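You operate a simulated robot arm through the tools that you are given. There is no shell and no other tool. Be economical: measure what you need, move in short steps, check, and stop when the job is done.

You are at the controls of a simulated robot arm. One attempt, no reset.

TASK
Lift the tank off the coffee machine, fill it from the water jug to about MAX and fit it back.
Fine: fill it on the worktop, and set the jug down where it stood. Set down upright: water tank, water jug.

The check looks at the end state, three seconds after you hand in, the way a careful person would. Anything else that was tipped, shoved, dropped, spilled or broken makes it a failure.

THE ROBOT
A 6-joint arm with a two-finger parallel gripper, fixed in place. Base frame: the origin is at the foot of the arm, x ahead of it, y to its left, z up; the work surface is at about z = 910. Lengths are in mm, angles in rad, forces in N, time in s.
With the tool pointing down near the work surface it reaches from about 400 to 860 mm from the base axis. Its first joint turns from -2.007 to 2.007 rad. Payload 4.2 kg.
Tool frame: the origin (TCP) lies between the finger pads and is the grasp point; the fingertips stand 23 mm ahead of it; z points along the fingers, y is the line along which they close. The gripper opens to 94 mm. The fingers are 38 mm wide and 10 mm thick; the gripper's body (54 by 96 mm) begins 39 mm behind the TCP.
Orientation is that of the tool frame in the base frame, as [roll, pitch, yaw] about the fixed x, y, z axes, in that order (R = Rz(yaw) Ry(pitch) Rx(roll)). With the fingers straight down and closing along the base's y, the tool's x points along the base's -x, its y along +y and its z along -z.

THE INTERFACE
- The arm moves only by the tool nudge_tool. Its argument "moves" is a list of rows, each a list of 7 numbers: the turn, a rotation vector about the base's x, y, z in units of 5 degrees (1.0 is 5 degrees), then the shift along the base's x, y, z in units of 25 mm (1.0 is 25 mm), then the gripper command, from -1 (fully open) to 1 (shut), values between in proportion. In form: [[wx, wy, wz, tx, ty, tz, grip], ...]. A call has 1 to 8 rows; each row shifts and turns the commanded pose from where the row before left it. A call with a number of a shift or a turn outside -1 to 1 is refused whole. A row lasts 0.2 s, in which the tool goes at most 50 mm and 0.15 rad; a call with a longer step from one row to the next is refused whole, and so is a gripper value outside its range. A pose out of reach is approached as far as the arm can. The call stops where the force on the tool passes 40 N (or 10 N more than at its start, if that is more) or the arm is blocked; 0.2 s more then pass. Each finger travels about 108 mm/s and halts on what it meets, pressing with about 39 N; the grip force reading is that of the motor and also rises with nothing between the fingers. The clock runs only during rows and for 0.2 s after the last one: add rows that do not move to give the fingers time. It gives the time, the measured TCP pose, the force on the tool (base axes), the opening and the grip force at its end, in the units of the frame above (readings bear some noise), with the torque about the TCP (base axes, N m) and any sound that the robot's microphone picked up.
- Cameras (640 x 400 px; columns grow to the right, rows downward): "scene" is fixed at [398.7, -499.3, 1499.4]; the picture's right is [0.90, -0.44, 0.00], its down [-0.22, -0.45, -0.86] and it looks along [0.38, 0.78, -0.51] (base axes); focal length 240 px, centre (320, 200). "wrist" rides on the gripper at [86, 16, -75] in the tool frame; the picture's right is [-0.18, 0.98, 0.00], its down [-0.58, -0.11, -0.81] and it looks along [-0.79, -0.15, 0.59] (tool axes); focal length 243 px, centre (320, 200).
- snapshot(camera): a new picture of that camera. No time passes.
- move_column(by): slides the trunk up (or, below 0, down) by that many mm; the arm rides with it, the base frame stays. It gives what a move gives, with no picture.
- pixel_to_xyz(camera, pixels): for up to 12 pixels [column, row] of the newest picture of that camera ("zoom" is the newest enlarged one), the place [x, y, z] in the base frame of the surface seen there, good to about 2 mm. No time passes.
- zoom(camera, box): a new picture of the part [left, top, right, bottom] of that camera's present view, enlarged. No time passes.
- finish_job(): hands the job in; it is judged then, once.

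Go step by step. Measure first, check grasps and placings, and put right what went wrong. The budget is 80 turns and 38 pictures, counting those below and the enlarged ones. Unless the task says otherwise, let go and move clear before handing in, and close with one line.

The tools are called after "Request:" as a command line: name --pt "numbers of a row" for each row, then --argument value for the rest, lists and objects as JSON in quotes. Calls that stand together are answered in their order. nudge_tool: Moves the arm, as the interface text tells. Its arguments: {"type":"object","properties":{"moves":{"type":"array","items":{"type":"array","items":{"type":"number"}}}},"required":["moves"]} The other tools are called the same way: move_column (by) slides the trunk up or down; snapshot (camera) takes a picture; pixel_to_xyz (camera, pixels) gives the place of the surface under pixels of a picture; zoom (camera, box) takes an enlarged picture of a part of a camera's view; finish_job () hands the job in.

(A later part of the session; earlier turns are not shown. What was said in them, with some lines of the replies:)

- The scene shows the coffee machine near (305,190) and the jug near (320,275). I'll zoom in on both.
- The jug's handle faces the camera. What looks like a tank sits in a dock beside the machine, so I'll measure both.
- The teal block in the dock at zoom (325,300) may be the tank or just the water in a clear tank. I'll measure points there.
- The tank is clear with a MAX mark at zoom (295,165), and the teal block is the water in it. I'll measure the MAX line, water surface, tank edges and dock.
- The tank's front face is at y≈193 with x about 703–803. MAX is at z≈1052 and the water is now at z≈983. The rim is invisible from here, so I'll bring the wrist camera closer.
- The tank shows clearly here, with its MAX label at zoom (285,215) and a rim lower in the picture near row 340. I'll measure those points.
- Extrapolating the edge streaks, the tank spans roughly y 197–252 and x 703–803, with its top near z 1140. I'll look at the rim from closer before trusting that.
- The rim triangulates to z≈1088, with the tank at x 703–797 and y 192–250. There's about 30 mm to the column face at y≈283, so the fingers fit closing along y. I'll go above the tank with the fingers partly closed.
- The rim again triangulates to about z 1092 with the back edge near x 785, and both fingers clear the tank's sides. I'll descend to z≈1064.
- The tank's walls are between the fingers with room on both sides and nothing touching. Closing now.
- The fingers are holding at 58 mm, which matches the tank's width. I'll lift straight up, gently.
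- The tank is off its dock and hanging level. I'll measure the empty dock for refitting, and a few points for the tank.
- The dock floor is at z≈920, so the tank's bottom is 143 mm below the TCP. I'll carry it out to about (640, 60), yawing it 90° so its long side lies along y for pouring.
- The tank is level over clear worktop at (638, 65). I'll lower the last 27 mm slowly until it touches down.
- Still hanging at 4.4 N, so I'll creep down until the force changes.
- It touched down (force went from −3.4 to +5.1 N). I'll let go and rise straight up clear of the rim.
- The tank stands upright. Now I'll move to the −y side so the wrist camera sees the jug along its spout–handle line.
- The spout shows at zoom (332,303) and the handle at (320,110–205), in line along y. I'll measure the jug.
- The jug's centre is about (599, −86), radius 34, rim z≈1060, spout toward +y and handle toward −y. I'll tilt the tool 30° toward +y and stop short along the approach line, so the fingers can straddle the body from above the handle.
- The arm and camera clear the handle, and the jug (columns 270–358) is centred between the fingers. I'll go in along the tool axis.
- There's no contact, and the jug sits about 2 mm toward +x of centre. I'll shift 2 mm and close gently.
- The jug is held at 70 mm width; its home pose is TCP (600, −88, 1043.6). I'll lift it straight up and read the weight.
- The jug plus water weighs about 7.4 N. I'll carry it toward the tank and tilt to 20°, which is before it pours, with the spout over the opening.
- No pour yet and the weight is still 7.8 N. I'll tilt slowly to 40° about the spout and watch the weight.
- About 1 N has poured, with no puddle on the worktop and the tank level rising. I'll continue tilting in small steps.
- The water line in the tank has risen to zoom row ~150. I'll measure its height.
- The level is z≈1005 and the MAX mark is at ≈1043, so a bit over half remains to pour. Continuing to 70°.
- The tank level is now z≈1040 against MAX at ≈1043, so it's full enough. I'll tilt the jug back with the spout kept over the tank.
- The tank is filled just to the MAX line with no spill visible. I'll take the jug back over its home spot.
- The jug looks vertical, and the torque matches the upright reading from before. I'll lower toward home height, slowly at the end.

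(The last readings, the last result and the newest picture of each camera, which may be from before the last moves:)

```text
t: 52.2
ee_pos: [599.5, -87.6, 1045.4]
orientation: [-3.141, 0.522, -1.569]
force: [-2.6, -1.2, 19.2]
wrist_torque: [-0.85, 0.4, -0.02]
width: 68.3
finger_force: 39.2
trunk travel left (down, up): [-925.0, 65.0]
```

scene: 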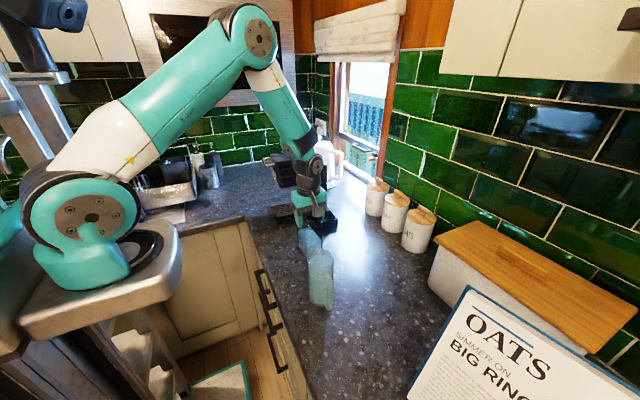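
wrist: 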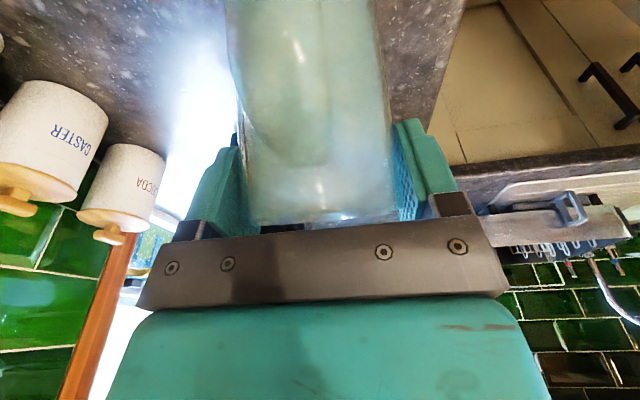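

It's on the worktop at the home height. I'll ease the pressure, open, and back out along the tool axis.

Request:
nudge_tool --pt "0 0 0 0 0 0.06 1" --pt "0 0 0 0 0 0 0" --pt "0 0 0 0 0 0 -0.6" --pt "0 0 0 0 0 0 -1" --pt "0 0 0 0 0 0 -1" --pt "0 0 0 0 -0.2 0.35 -1" --pt "0 0 0 0 -0.35 0.61 -1" --pt "0 0 0 0 -0.5 0.87 -1"

Request:
nudge_tool --pt "0 0 0 0 -0.5 0.87 -1" --pt "0 0 0 0 -0.5 0.87 -1" --pt "0 0 0 0 -0.5 0.87 -1" --pt "0 0 0 0 -0.5 0.87 -1" --pt "-1 0 0 0 0 1 -1" --pt "-1 0 0 0 0 1 -1" --pt "-1 0 0 0 0 1 -1" --pt "-1 0 0 0 0 1 -1"

Request:
zoom --camera "scene" --box '[270, 195, 370, 315]'

```text
t: 54.0
ee_pos: [600.6, -115.3, 1091.6]
orientation: [-3.141, 0.522, -1.57]
force: [-0.5, 0.0, -0.5]
wrist_torque: [-0.02, 0.02, 0.01]
width: 93.9
finger_force: 0.0
trunk travel left (down, up): [-925.0, 65.0]
```

```text
t: 55.8
ee_pos: [600.1, -164.6, 1278.5]
orientation: [3.141, 0.173, -1.571]
force: [1.1, 0.9, 0.1]
wrist_torque: [0.0, 0.0, -0.03]
width: 93.9
finger_force: 0.1
trunk travel left (down, up): [-925.0, 65.0]
```

```text
3.33 times, centred on (320, 255) of scene
```

zoom: 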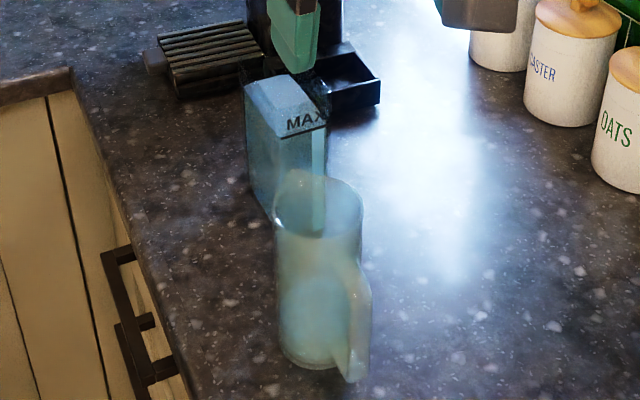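

The jug stands upright at home and the tank stands filled. I'll check the water level against MAX while I'm here.

Request:
pixel_to_xyz --camera "zoom" --pixels '[[265, 95], [280, 110], [295, 100], [290, 132], [322, 124], [300, 115], [255, 85]]'

Request:
nudge_tool --pt "-1 0 0 0.22 1 -0.3 -0.7" --pt "-1 0 0 0.22 1 -0.3 -0.7" --pt "0 0 0 0.22 1 -0.3 -0.7" --pt "0 0 0 0.22 1 -0.3 -0.7" --pt "0 0 0 0.22 1 -0.3 -0.7" --pt "0 0 0 0.22 1 -0.3 -0.7" --pt "0 0 0 0.22 1 -0.3 -0.7" --pt "0 0 0 0 1 0 -0.7"

```text
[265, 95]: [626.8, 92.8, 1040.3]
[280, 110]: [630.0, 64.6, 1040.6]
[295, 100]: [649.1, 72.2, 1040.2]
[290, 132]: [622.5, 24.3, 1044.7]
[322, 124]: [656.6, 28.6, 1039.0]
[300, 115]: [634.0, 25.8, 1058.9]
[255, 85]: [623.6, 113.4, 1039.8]
```

```text
t: 57.6
ee_pos: [639.1, 36.2, 1225.7]
orientation: [-3.141, -0.001, -1.571]
force: [-0.4, -0.4, 0.1]
wrist_torque: [0.02, -0.02, 0.01]
width: 79.7
finger_force: 0.1
trunk travel left (down, up): [-925.0, 65.0]
```

The level is z≈1040, 2–3 mm under the MAX line, which is fine. I'll regrip the tank at its release pose (639, 66, 1052).

Request:
nudge_tool --pt "0 0 0 0 0.6 0 -0.7" --pt "0 0 0 0 0.59 0 -0.7" --pt "0 0 0 0 0 -1 -0.7" --pt "0 0 0 0 0 -1 -0.7" --pt "0 0 0 0 0 -1 -0.7" --pt "0 0 0 0 0 -1 -0.7" --pt "0 0 0 0 0 -0.8 -0.7" --pt "0 0 0 0 0 0 -0.7"

Request:
nudge_tool --pt "0 0 0 0 0 -0.8 -0.7" --pt "0 0 0 0 0 -0.7 -0.7" --pt "0 0 0 0 0 -0.58 -0.7" --pt "0 0 0 0 0 0 -0.7"

Request:
nudge_tool --pt "0 0 0 0 0 0 -0.5" --pt "0 0 0 0 0 0 -0.35" --pt "0 0 0 0 0 0 -0.25" --pt "0 0 0 0 0 0 0" --pt "0 0 0 0 0 0 1" --pt "0 0 0 0 0 0 1" --pt "0 0 0 0 0 0 1"

```text
t: 59.4
ee_pos: [639.0, 66.5, 1106.0]
orientation: [3.141, -0.001, -1.57]
force: [0.8, -0.4, -0.1]
wrist_torque: [0.01, 0.01, -0.04]
width: 80.1
finger_force: 0.1
trunk travel left (down, up): [-925.0, 65.0]
```

```text
t: 60.4
ee_pos: [638.9, 64.9, 1053.3]
orientation: [-3.141, 0.0, -1.571]
force: [-0.4, 0.2, 0.3]
wrist_torque: [0.01, -0.01, 0.03]
width: 79.6
finger_force: 0.2
trunk travel left (down, up): [-925.0, 65.0]
```

```text
t: 62.0
ee_pos: [638.7, 64.0, 1053.8]
orientation: [3.141, 0.001, -1.57]
force: [3.5, -0.6, 0.1]
wrist_torque: [-0.02, -0.23, -0.07]
width: 58.2
finger_force: 38.6
trunk travel left (down, up): [-925.0, 65.0]
```

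The tank is gripped at 58 mm again. I'll lift it smoothly.

Request:
nudge_tool --pt "0 0 0 0 0 0.3 1" --pt "0 0 0 0 0 0.5 1" --pt "0 0 0 0 0 0.7 1" --pt "0 0 0 0 0 0.7 1" --pt "0 0 0 0 0 0.7 1" --pt "0 0 0 0 0 0.7 1" --pt "0 0 0 0 0 0.5 1" --pt "0 0 0 0 0 0.2 1"

Request:
nudge_tool --pt "0 0 -0.4 0.1 0 0 1" --pt "0 0 -0.8 0.25 0.1 0 1" --pt "0 0 -0.9 0.25 0.15 0 1" --pt "0 0 -0.9 0.25 0.2 0 1" --pt "0 0 -0.9 0.25 0.2 0 1" --pt "0 0 -0.9 0.25 0.2 0 1" --pt "0 0 -0.9 0.25 0.2 0 1" --pt "0 0 -0.9 0.25 0.2 0 1"

Request:
nudge_tool --pt "0 0 -0.9 0.25 0.2 0 1" --pt "0 0 -0.9 0.25 0.2 0 1" --pt "0 0 -0.9 0.25 0.2 0 1" --pt "0 0 -0.9 0.25 0.2 0 1" --pt "0 0 -0.9 0.25 0.2 0 1" --pt "0 0 -0.9 0.25 0.2 0 1" --pt "0 0 -0.9 0.25 0.2 0 1" --pt "0 0 -0.9 0.25 0.1 0 1"

```text
t: 63.8
ee_pos: [637.0, 67.6, 1161.8]
orientation: [3.141, 0.0, -1.571]
force: [0.4, -0.8, -7.8]
wrist_torque: [-0.07, 0.02, 0.03]
width: 57.8
finger_force: 39.1
trunk travel left (down, up): [-925.0, 65.0]
```

```text
t: 65.6
ee_pos: [684.2, 97.2, 1160.2]
orientation: [-3.141, -0.001, -2.149]
force: [0.1, -0.4, -7.2]
wrist_torque: [-0.02, 0.03, -0.01]
width: 58.0
finger_force: 39.0
trunk travel left (down, up): [-925.0, 65.0]
```

```text
t: 67.4
ee_pos: [732.5, 134.1, 1161.4]
orientation: [-3.141, -0.001, -2.777]
force: [0.0, -0.1, -7.7]
wrist_torque: [-0.04, 0.03, -0.01]
width: 57.7
finger_force: 39.4
trunk travel left (down, up): [-925.0, 65.0]
```

The tank is level at 7.6 N. I'll finish the rotation and move to just above the dock at about (746.5, 220).

Request:
nudge_tool --pt "0 0 -0.9 0.12 0.2 0 1" --pt "0 0 -0.9 0.12 0.3 0 1" --pt "0 0 -0.9 0.12 0.4 0 1" --pt "0 0 -0.9 0.12 0.5 0 1" --pt "0 0 -0.58 0.08 0.6 0 1" --pt "0 0 0 0 0.6 0 1" --pt "0 0 0 0 0.5 0 1" --pt "0 0 0 0 0.34 0 1"

Request:
nudge_tool --pt "0 0 0 0 0 0 1" --pt "0 0 0 0 0 0 1"

Request:
zoom --camera "scene" --box '[280, 140, 360, 240]'

Request:
pixel_to_xyz --camera "zoom" --pixels '[[290, 245], [300, 200], [330, 200], [350, 190], [300, 230], [340, 225], [375, 200], [275, 330]]'

```text
t: 69.2
ee_pos: [748.3, 222.2, 1162.6]
orientation: [3.141, 0.0, -3.139]
force: [0.1, 1.1, -7.7]
wrist_torque: [0.06, 0.09, -0.03]
width: 57.8
finger_force: 38.9
trunk travel left (down, up): [-925.0, 65.0]
```

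```text
t: 69.8
ee_pos: [747.5, 219.6, 1160.5]
orientation: [3.141, -0.001, -3.14]
force: [0.1, 0.0, -7.9]
wrist_torque: [0.02, 0.04, 0.02]
width: 58.1
finger_force: 39.3
trunk travel left (down, up): [-925.0, 65.0]
```

```text
4.00 times, centred on (320, 190) of scene
```

zoom: 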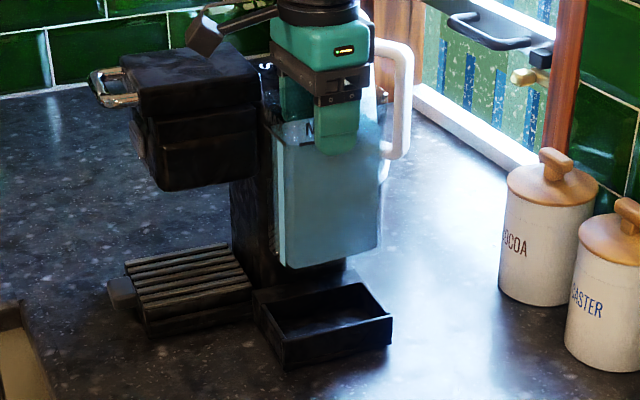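

```text
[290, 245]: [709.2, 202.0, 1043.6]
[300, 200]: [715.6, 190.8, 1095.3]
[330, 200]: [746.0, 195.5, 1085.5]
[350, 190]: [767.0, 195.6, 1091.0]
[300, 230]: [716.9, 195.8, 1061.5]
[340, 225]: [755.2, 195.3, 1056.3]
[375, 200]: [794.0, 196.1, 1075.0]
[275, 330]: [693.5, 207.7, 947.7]
```

The tank's face is parallel to the dock (y≈195 from x 716 to 794), and the pocket below is empty and lined up. I'll lower it at the original grasp position.

Request:
nudge_tool --pt "0 0 0 0 0 -0.3 1" --pt "0 0 0 -0.02 -0.02 -0.5 1" --pt "0 0 0 0 0 -0.6 1" --pt "0 0 0 0 0 -0.6 1" --pt "0 0 0 0 0 -0.5 1" --pt "0 0 0 0 0 -0.3 1" --pt "0 0 0 0 0 0 1"

Request:
nudge_tool --pt "0 0 0 0 0 -0.3 1" --pt "0 0 0 0 0 -0.3 1" --pt "0 0 0 0 0 -0.2 1" --pt "0 0 0 0 0 -0.1 1" --pt "0 0 0 0 0 0 1"

```text
t: 71.4
ee_pos: [747.4, 221.6, 1094.6]
orientation: [3.14, 0.006, -3.141]
force: [-2.7, -4.7, 27.5]
wrist_torque: [-1.02, 0.7, 0.2]
width: 57.9
finger_force: 39.2
trunk travel left (down, up): [-925.0, 65.0]
```

```text
t: 72.3
ee_pos: [748.0, 220.8, 1074.8]
orientation: [3.136, 0.006, -3.137]
force: [-4.2, -3.8, 17.0]
wrist_torque: [0.29, 0.26, 0.09]
width: 57.7
finger_force: 39.2
trunk travel left (down, up): [-925.0, 65.0]
stopped in row 4: the force on the tool passed its limit at 42 N (the readings are from after the stop); the commanded pose is now the measured one
```

There was contact at z≈1095 (bottom at the dock rim's height), and then it stopped at 1075. I need to see whether it slid in the grip or went into the pocket.

Request:
zoom --camera "scene" --box '[285, 150, 355, 240]'

Request:
pixel_to_xyz --camera "zoom" --pixels '[[300, 200], [330, 200], [320, 250], [300, 250], [370, 250], [290, 300], [370, 285], [280, 340], [330, 330], [395, 305]]'

```text
4.44 times, centred on (320, 195) of scene
```

zoom: 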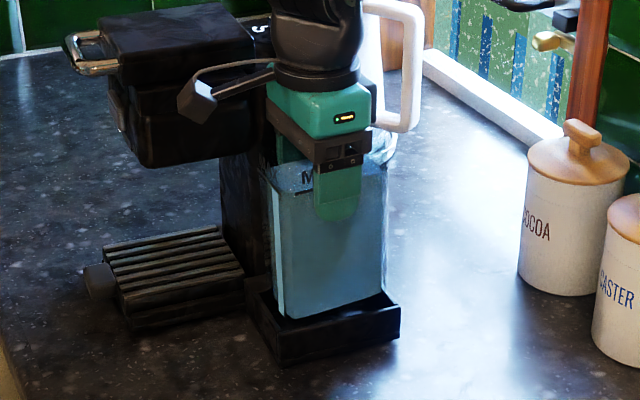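

```text
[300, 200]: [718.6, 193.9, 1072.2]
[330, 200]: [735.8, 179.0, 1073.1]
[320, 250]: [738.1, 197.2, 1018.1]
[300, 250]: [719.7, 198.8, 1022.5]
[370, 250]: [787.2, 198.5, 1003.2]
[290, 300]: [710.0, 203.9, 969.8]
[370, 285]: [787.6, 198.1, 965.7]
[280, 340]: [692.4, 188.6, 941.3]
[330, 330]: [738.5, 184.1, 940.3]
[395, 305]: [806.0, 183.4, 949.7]
```

The tank may be partly in the pocket, or slipped in the grip. More points from the same picture will tell.

Request:
pixel_to_xyz --camera "zoom" --pixels '[[305, 179], [308, 183], [303, 191], [308, 191], [283, 315], [300, 312], [330, 305], [375, 292], [384, 270], [388, 292], [284, 250], [265, 300]]'

```text
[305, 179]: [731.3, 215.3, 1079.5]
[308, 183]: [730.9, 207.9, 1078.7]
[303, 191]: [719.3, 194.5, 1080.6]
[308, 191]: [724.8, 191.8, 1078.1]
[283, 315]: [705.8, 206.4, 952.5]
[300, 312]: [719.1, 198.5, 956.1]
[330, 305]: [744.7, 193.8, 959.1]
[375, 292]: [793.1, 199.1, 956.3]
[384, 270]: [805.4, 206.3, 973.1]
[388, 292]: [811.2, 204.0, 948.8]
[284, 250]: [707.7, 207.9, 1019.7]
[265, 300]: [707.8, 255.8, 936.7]
```

Water and MAX now read z≈1079, so the tank is resting on the dock rim and slid up about 16 mm in the grip. The dock front runs (692,188.6)→(808,178), about −5.2° yaw, and my square grip had straightened the tank. I'll lift, turn −5.2°, and try again.

Request:
nudge_tool --pt "0 0 0 0 0 0.3 1" --pt "0 0 0 0 0 0.4 1" --pt "0 0 0 0 0 0.3 1" --pt "0 0 -0.5 -0.02 0 0 1" --pt "0 0 -0.54 0 0 0 1" --pt "0 0 0 0 0 0 1"

Request:
zoom --camera "scene" --box '[292, 165, 348, 235]'

Request:
pixel_to_xyz --camera "zoom" --pixels '[[250, 200], [280, 200], [320, 200], [360, 200], [380, 200], [250, 250], [370, 240], [235, 330], [300, 345], [390, 330], [410, 315], [230, 200]]'

```text
t: 73.7
ee_pos: [748.6, 221.5, 1098.2]
orientation: [3.139, 0.004, 3.053]
force: [0.3, 0.2, -7.5]
wrist_torque: [-0.02, 0.05, -0.01]
width: 57.7
finger_force: 38.6
trunk travel left (down, up): [-925.0, 65.0]
```

```text
5.71 times, centred on (320, 200) of scene
```

zoom: 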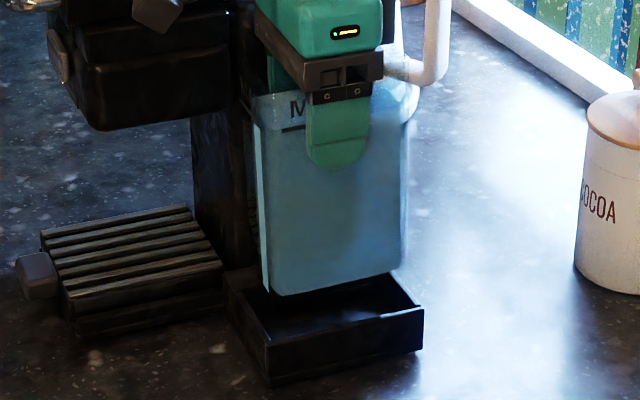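

```text
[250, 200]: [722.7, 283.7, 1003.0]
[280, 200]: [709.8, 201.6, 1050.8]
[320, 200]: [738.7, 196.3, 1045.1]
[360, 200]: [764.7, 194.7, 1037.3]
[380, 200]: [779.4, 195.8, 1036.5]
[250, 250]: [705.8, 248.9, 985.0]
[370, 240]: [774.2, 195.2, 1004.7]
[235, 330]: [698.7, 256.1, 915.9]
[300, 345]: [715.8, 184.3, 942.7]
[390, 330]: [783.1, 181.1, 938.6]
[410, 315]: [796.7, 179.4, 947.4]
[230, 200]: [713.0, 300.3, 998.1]
```

With the −5° turn the tank's face and edges match the original pixels except about 0.3 px (≈1.3 mm) too far in +x. I'll shift −1.5 mm and lower gently past the rim.

Request:
nudge_tool --pt "0 0 0 -0.06 0 0 1" --pt "0 0 0 0 0 -0.4 1" --pt "0 0 0 0 0 -0.4 1" --pt "0 0 0 0 0 -0.2 1" --pt "0 0 0 0 0 -0.1 1" --pt "0 0 0 0 0 0 1"

Request:
nudge_tool --pt "0 0 0 0 0 -0.12 1" --pt "0 0 0 0 0 0 1"

```text
t: 75.1
ee_pos: [745.5, 222.0, 1071.2]
orientation: [3.139, 0.003, 3.055]
force: [0.3, -0.4, -7.8]
wrist_torque: [0.01, 0.07, 0.02]
width: 57.7
finger_force: 39.1
trunk travel left (down, up): [-925.0, 65.0]
```

```text
t: 75.7
ee_pos: [744.7, 220.8, 1067.8]
orientation: [3.14, 0.004, 3.053]
force: [0.8, 0.6, -7.2]
wrist_torque: [0.0, 0.06, 0.02]
width: 58.0
finger_force: 39.1
trunk travel left (down, up): [-925.0, 65.0]
```

It's still hanging freely with the bottom below the rim, so it's entering the pocket. I'll continue down.

Request:
nudge_tool --pt "0 0 0 0 0 -0.15 1" --pt "0 0 0 0 0 -0.15 1" --pt "0 0 0 0 0 0 1"

Request:
nudge_tool --pt "0 0 0 0 0 -0.15 1" --pt "0 0 0 0 0 -0.12 1" --pt "0 0 0 0 0 0 1"

```text
t: 76.5
ee_pos: [746.6, 222.3, 1060.6]
orientation: [3.138, 0.005, 3.054]
force: [-1.0, 0.1, -8.1]
wrist_torque: [0.0, 0.06, -0.01]
width: 58.0
finger_force: 38.8
trunk travel left (down, up): [-925.0, 65.0]
```

```text
t: 77.3
ee_pos: [745.8, 222.2, 1054.1]
orientation: [3.138, 0.004, 3.055]
force: [0.3, 1.0, -6.7]
wrist_torque: [0.01, 0.06, -0.02]
width: 57.8
finger_force: 39.2
trunk travel left (down, up): [-925.0, 65.0]
```

Request:
nudge_tool --pt "0 0 0 0 0 -0.12 1" --pt "0 0 0 0 0 0 1"

Request:
nudge_tool --pt "0 0 0 0 0 -0.1 1" --pt "0 0 0 0 0 0 1"

Request:
nudge_tool --pt "0 0 0 0 0 -0.08 1" --pt "0 0 0 0 0 0 1"

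```text
t: 77.9
ee_pos: [746.6, 222.1, 1050.2]
orientation: [3.139, 0.002, 3.053]
force: [-0.1, -0.2, -8.2]
wrist_torque: [0.01, 0.04, 0.02]
width: 57.8
finger_force: 39.0
trunk travel left (down, up): [-925.0, 65.0]
```

```text
t: 78.5
ee_pos: [746.8, 221.9, 1049.5]
orientation: [3.138, 0.004, 3.054]
force: [-3.2, -1.4, 4.0]
wrist_torque: [-0.54, 0.99, 0.02]
width: 58.2
finger_force: 38.5
trunk travel left (down, up): [-925.0, 65.0]
```

```text
t: 79.1
ee_pos: [747.2, 221.6, 1048.9]
orientation: [3.135, 0.01, 3.052]
force: [2.8, -3.1, 23.2]
wrist_torque: [-1.06, 1.07, 0.17]
width: 57.9
finger_force: 38.4
trunk travel left (down, up): [-925.0, 65.0]
```

It has reached the pocket floor at z≈1049 (bottom ≈921, matching the original). I'll ease off, open, and rise straight up.

Request:
nudge_tool --pt "0 0 0 0 0 0.06 1" --pt "0 0 0 0 0 0 0" --pt "0 0 0 0 0 0 -0.4" --pt "0 0 0 0 0 0 -0.65" --pt "0 0 0 0 0 0.3 -0.65" --pt "0 0 0 0 0 0.8 -0.65" --pt "0 0 0 0 0 1 -0.65" --pt "0 0 0 0 0 1 -0.65"

Request:
nudge_tool --pt "0 0 0 0 0 1 -0.65" --pt "0 0 0 0 0 1 -0.65" --pt "0 0 0 -0.5 -0.5 1 -0.65" --pt "0 0 0 -1 -1 1 -0.65" --pt "0 0 0 -1 -1 1 -0.65" --pt "0 0 0 -1 -1 1 -0.65" --pt "0 0 0 -1 -1 0 -0.65" --pt "0 0 0 0 0 0 -0.65"

Request:
snapshot --camera "scene"

Request:
pixel_to_xyz --camera "scene" --pixels '[[320, 205], [318, 196], [315, 190], [322, 194], [325, 188], [312, 192], [330, 205], [312, 210], [320, 215], [316, 186]]'

```text
t: 80.9
ee_pos: [745.2, 221.7, 1126.7]
orientation: [3.14, 0.004, 3.053]
force: [0.1, 0.8, 0.3]
wrist_torque: [0.0, 0.02, -0.02]
width: 77.7
finger_force: 0.0
trunk travel left (down, up): [-925.0, 65.0]
```

```text
t: 82.7
ee_pos: [633.3, 109.6, 1274.7]
orientation: [3.139, 0.005, 3.054]
force: [-0.5, 0.1, 0.8]
wrist_torque: [-0.02, 0.01, -0.01]
width: 77.7
finger_force: 0.1
trunk travel left (down, up): [-925.0, 65.0]
```

```text
1 pictures are left
```

scene: 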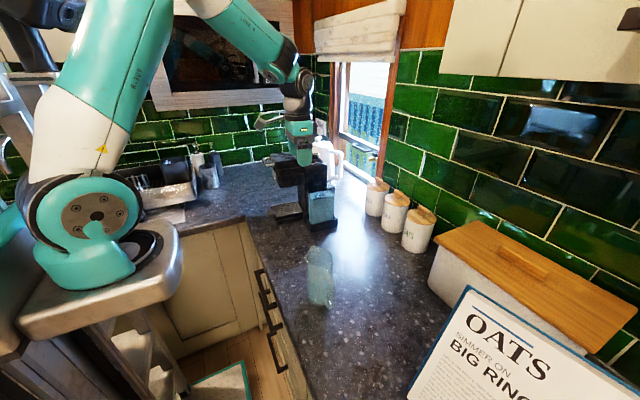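

```text
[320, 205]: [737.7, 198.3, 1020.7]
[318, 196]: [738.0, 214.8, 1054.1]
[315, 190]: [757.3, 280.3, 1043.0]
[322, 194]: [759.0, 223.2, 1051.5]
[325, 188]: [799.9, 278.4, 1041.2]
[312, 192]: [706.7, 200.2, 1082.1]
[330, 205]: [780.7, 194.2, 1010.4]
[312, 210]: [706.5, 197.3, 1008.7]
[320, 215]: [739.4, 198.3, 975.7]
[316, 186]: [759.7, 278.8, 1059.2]
```

The water surface reads z≈1052–1054, which is right at MAX, and the arm is clear. One last close look before handing in.

Request:
zoom --camera "scene" --box '[275, 160, 375, 310]'

```text
2.67 times, centred on (325, 235) of scene
```

zoom: 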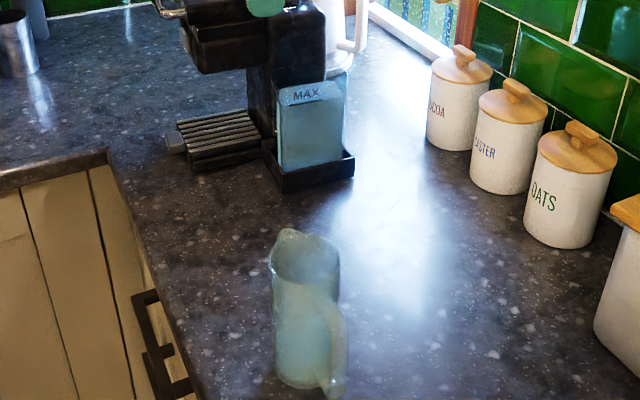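

The tank sits upright in its dock filled to MAX, the jug stands upright at its home spot, and the worktop is dry, so I'm handing in.

Request:
finish_job

```text
The job is handed in.
```

The tank is filled to about MAX and back in the machine's dock, and the jug is upright where it stood, with no spill visible in the last picture. On the first try at refitting, the tank landed on the dock's rim and slid up in the grip, so I lifted it, turned it about 5° to match the dock, and it then seated on the dock's floor.
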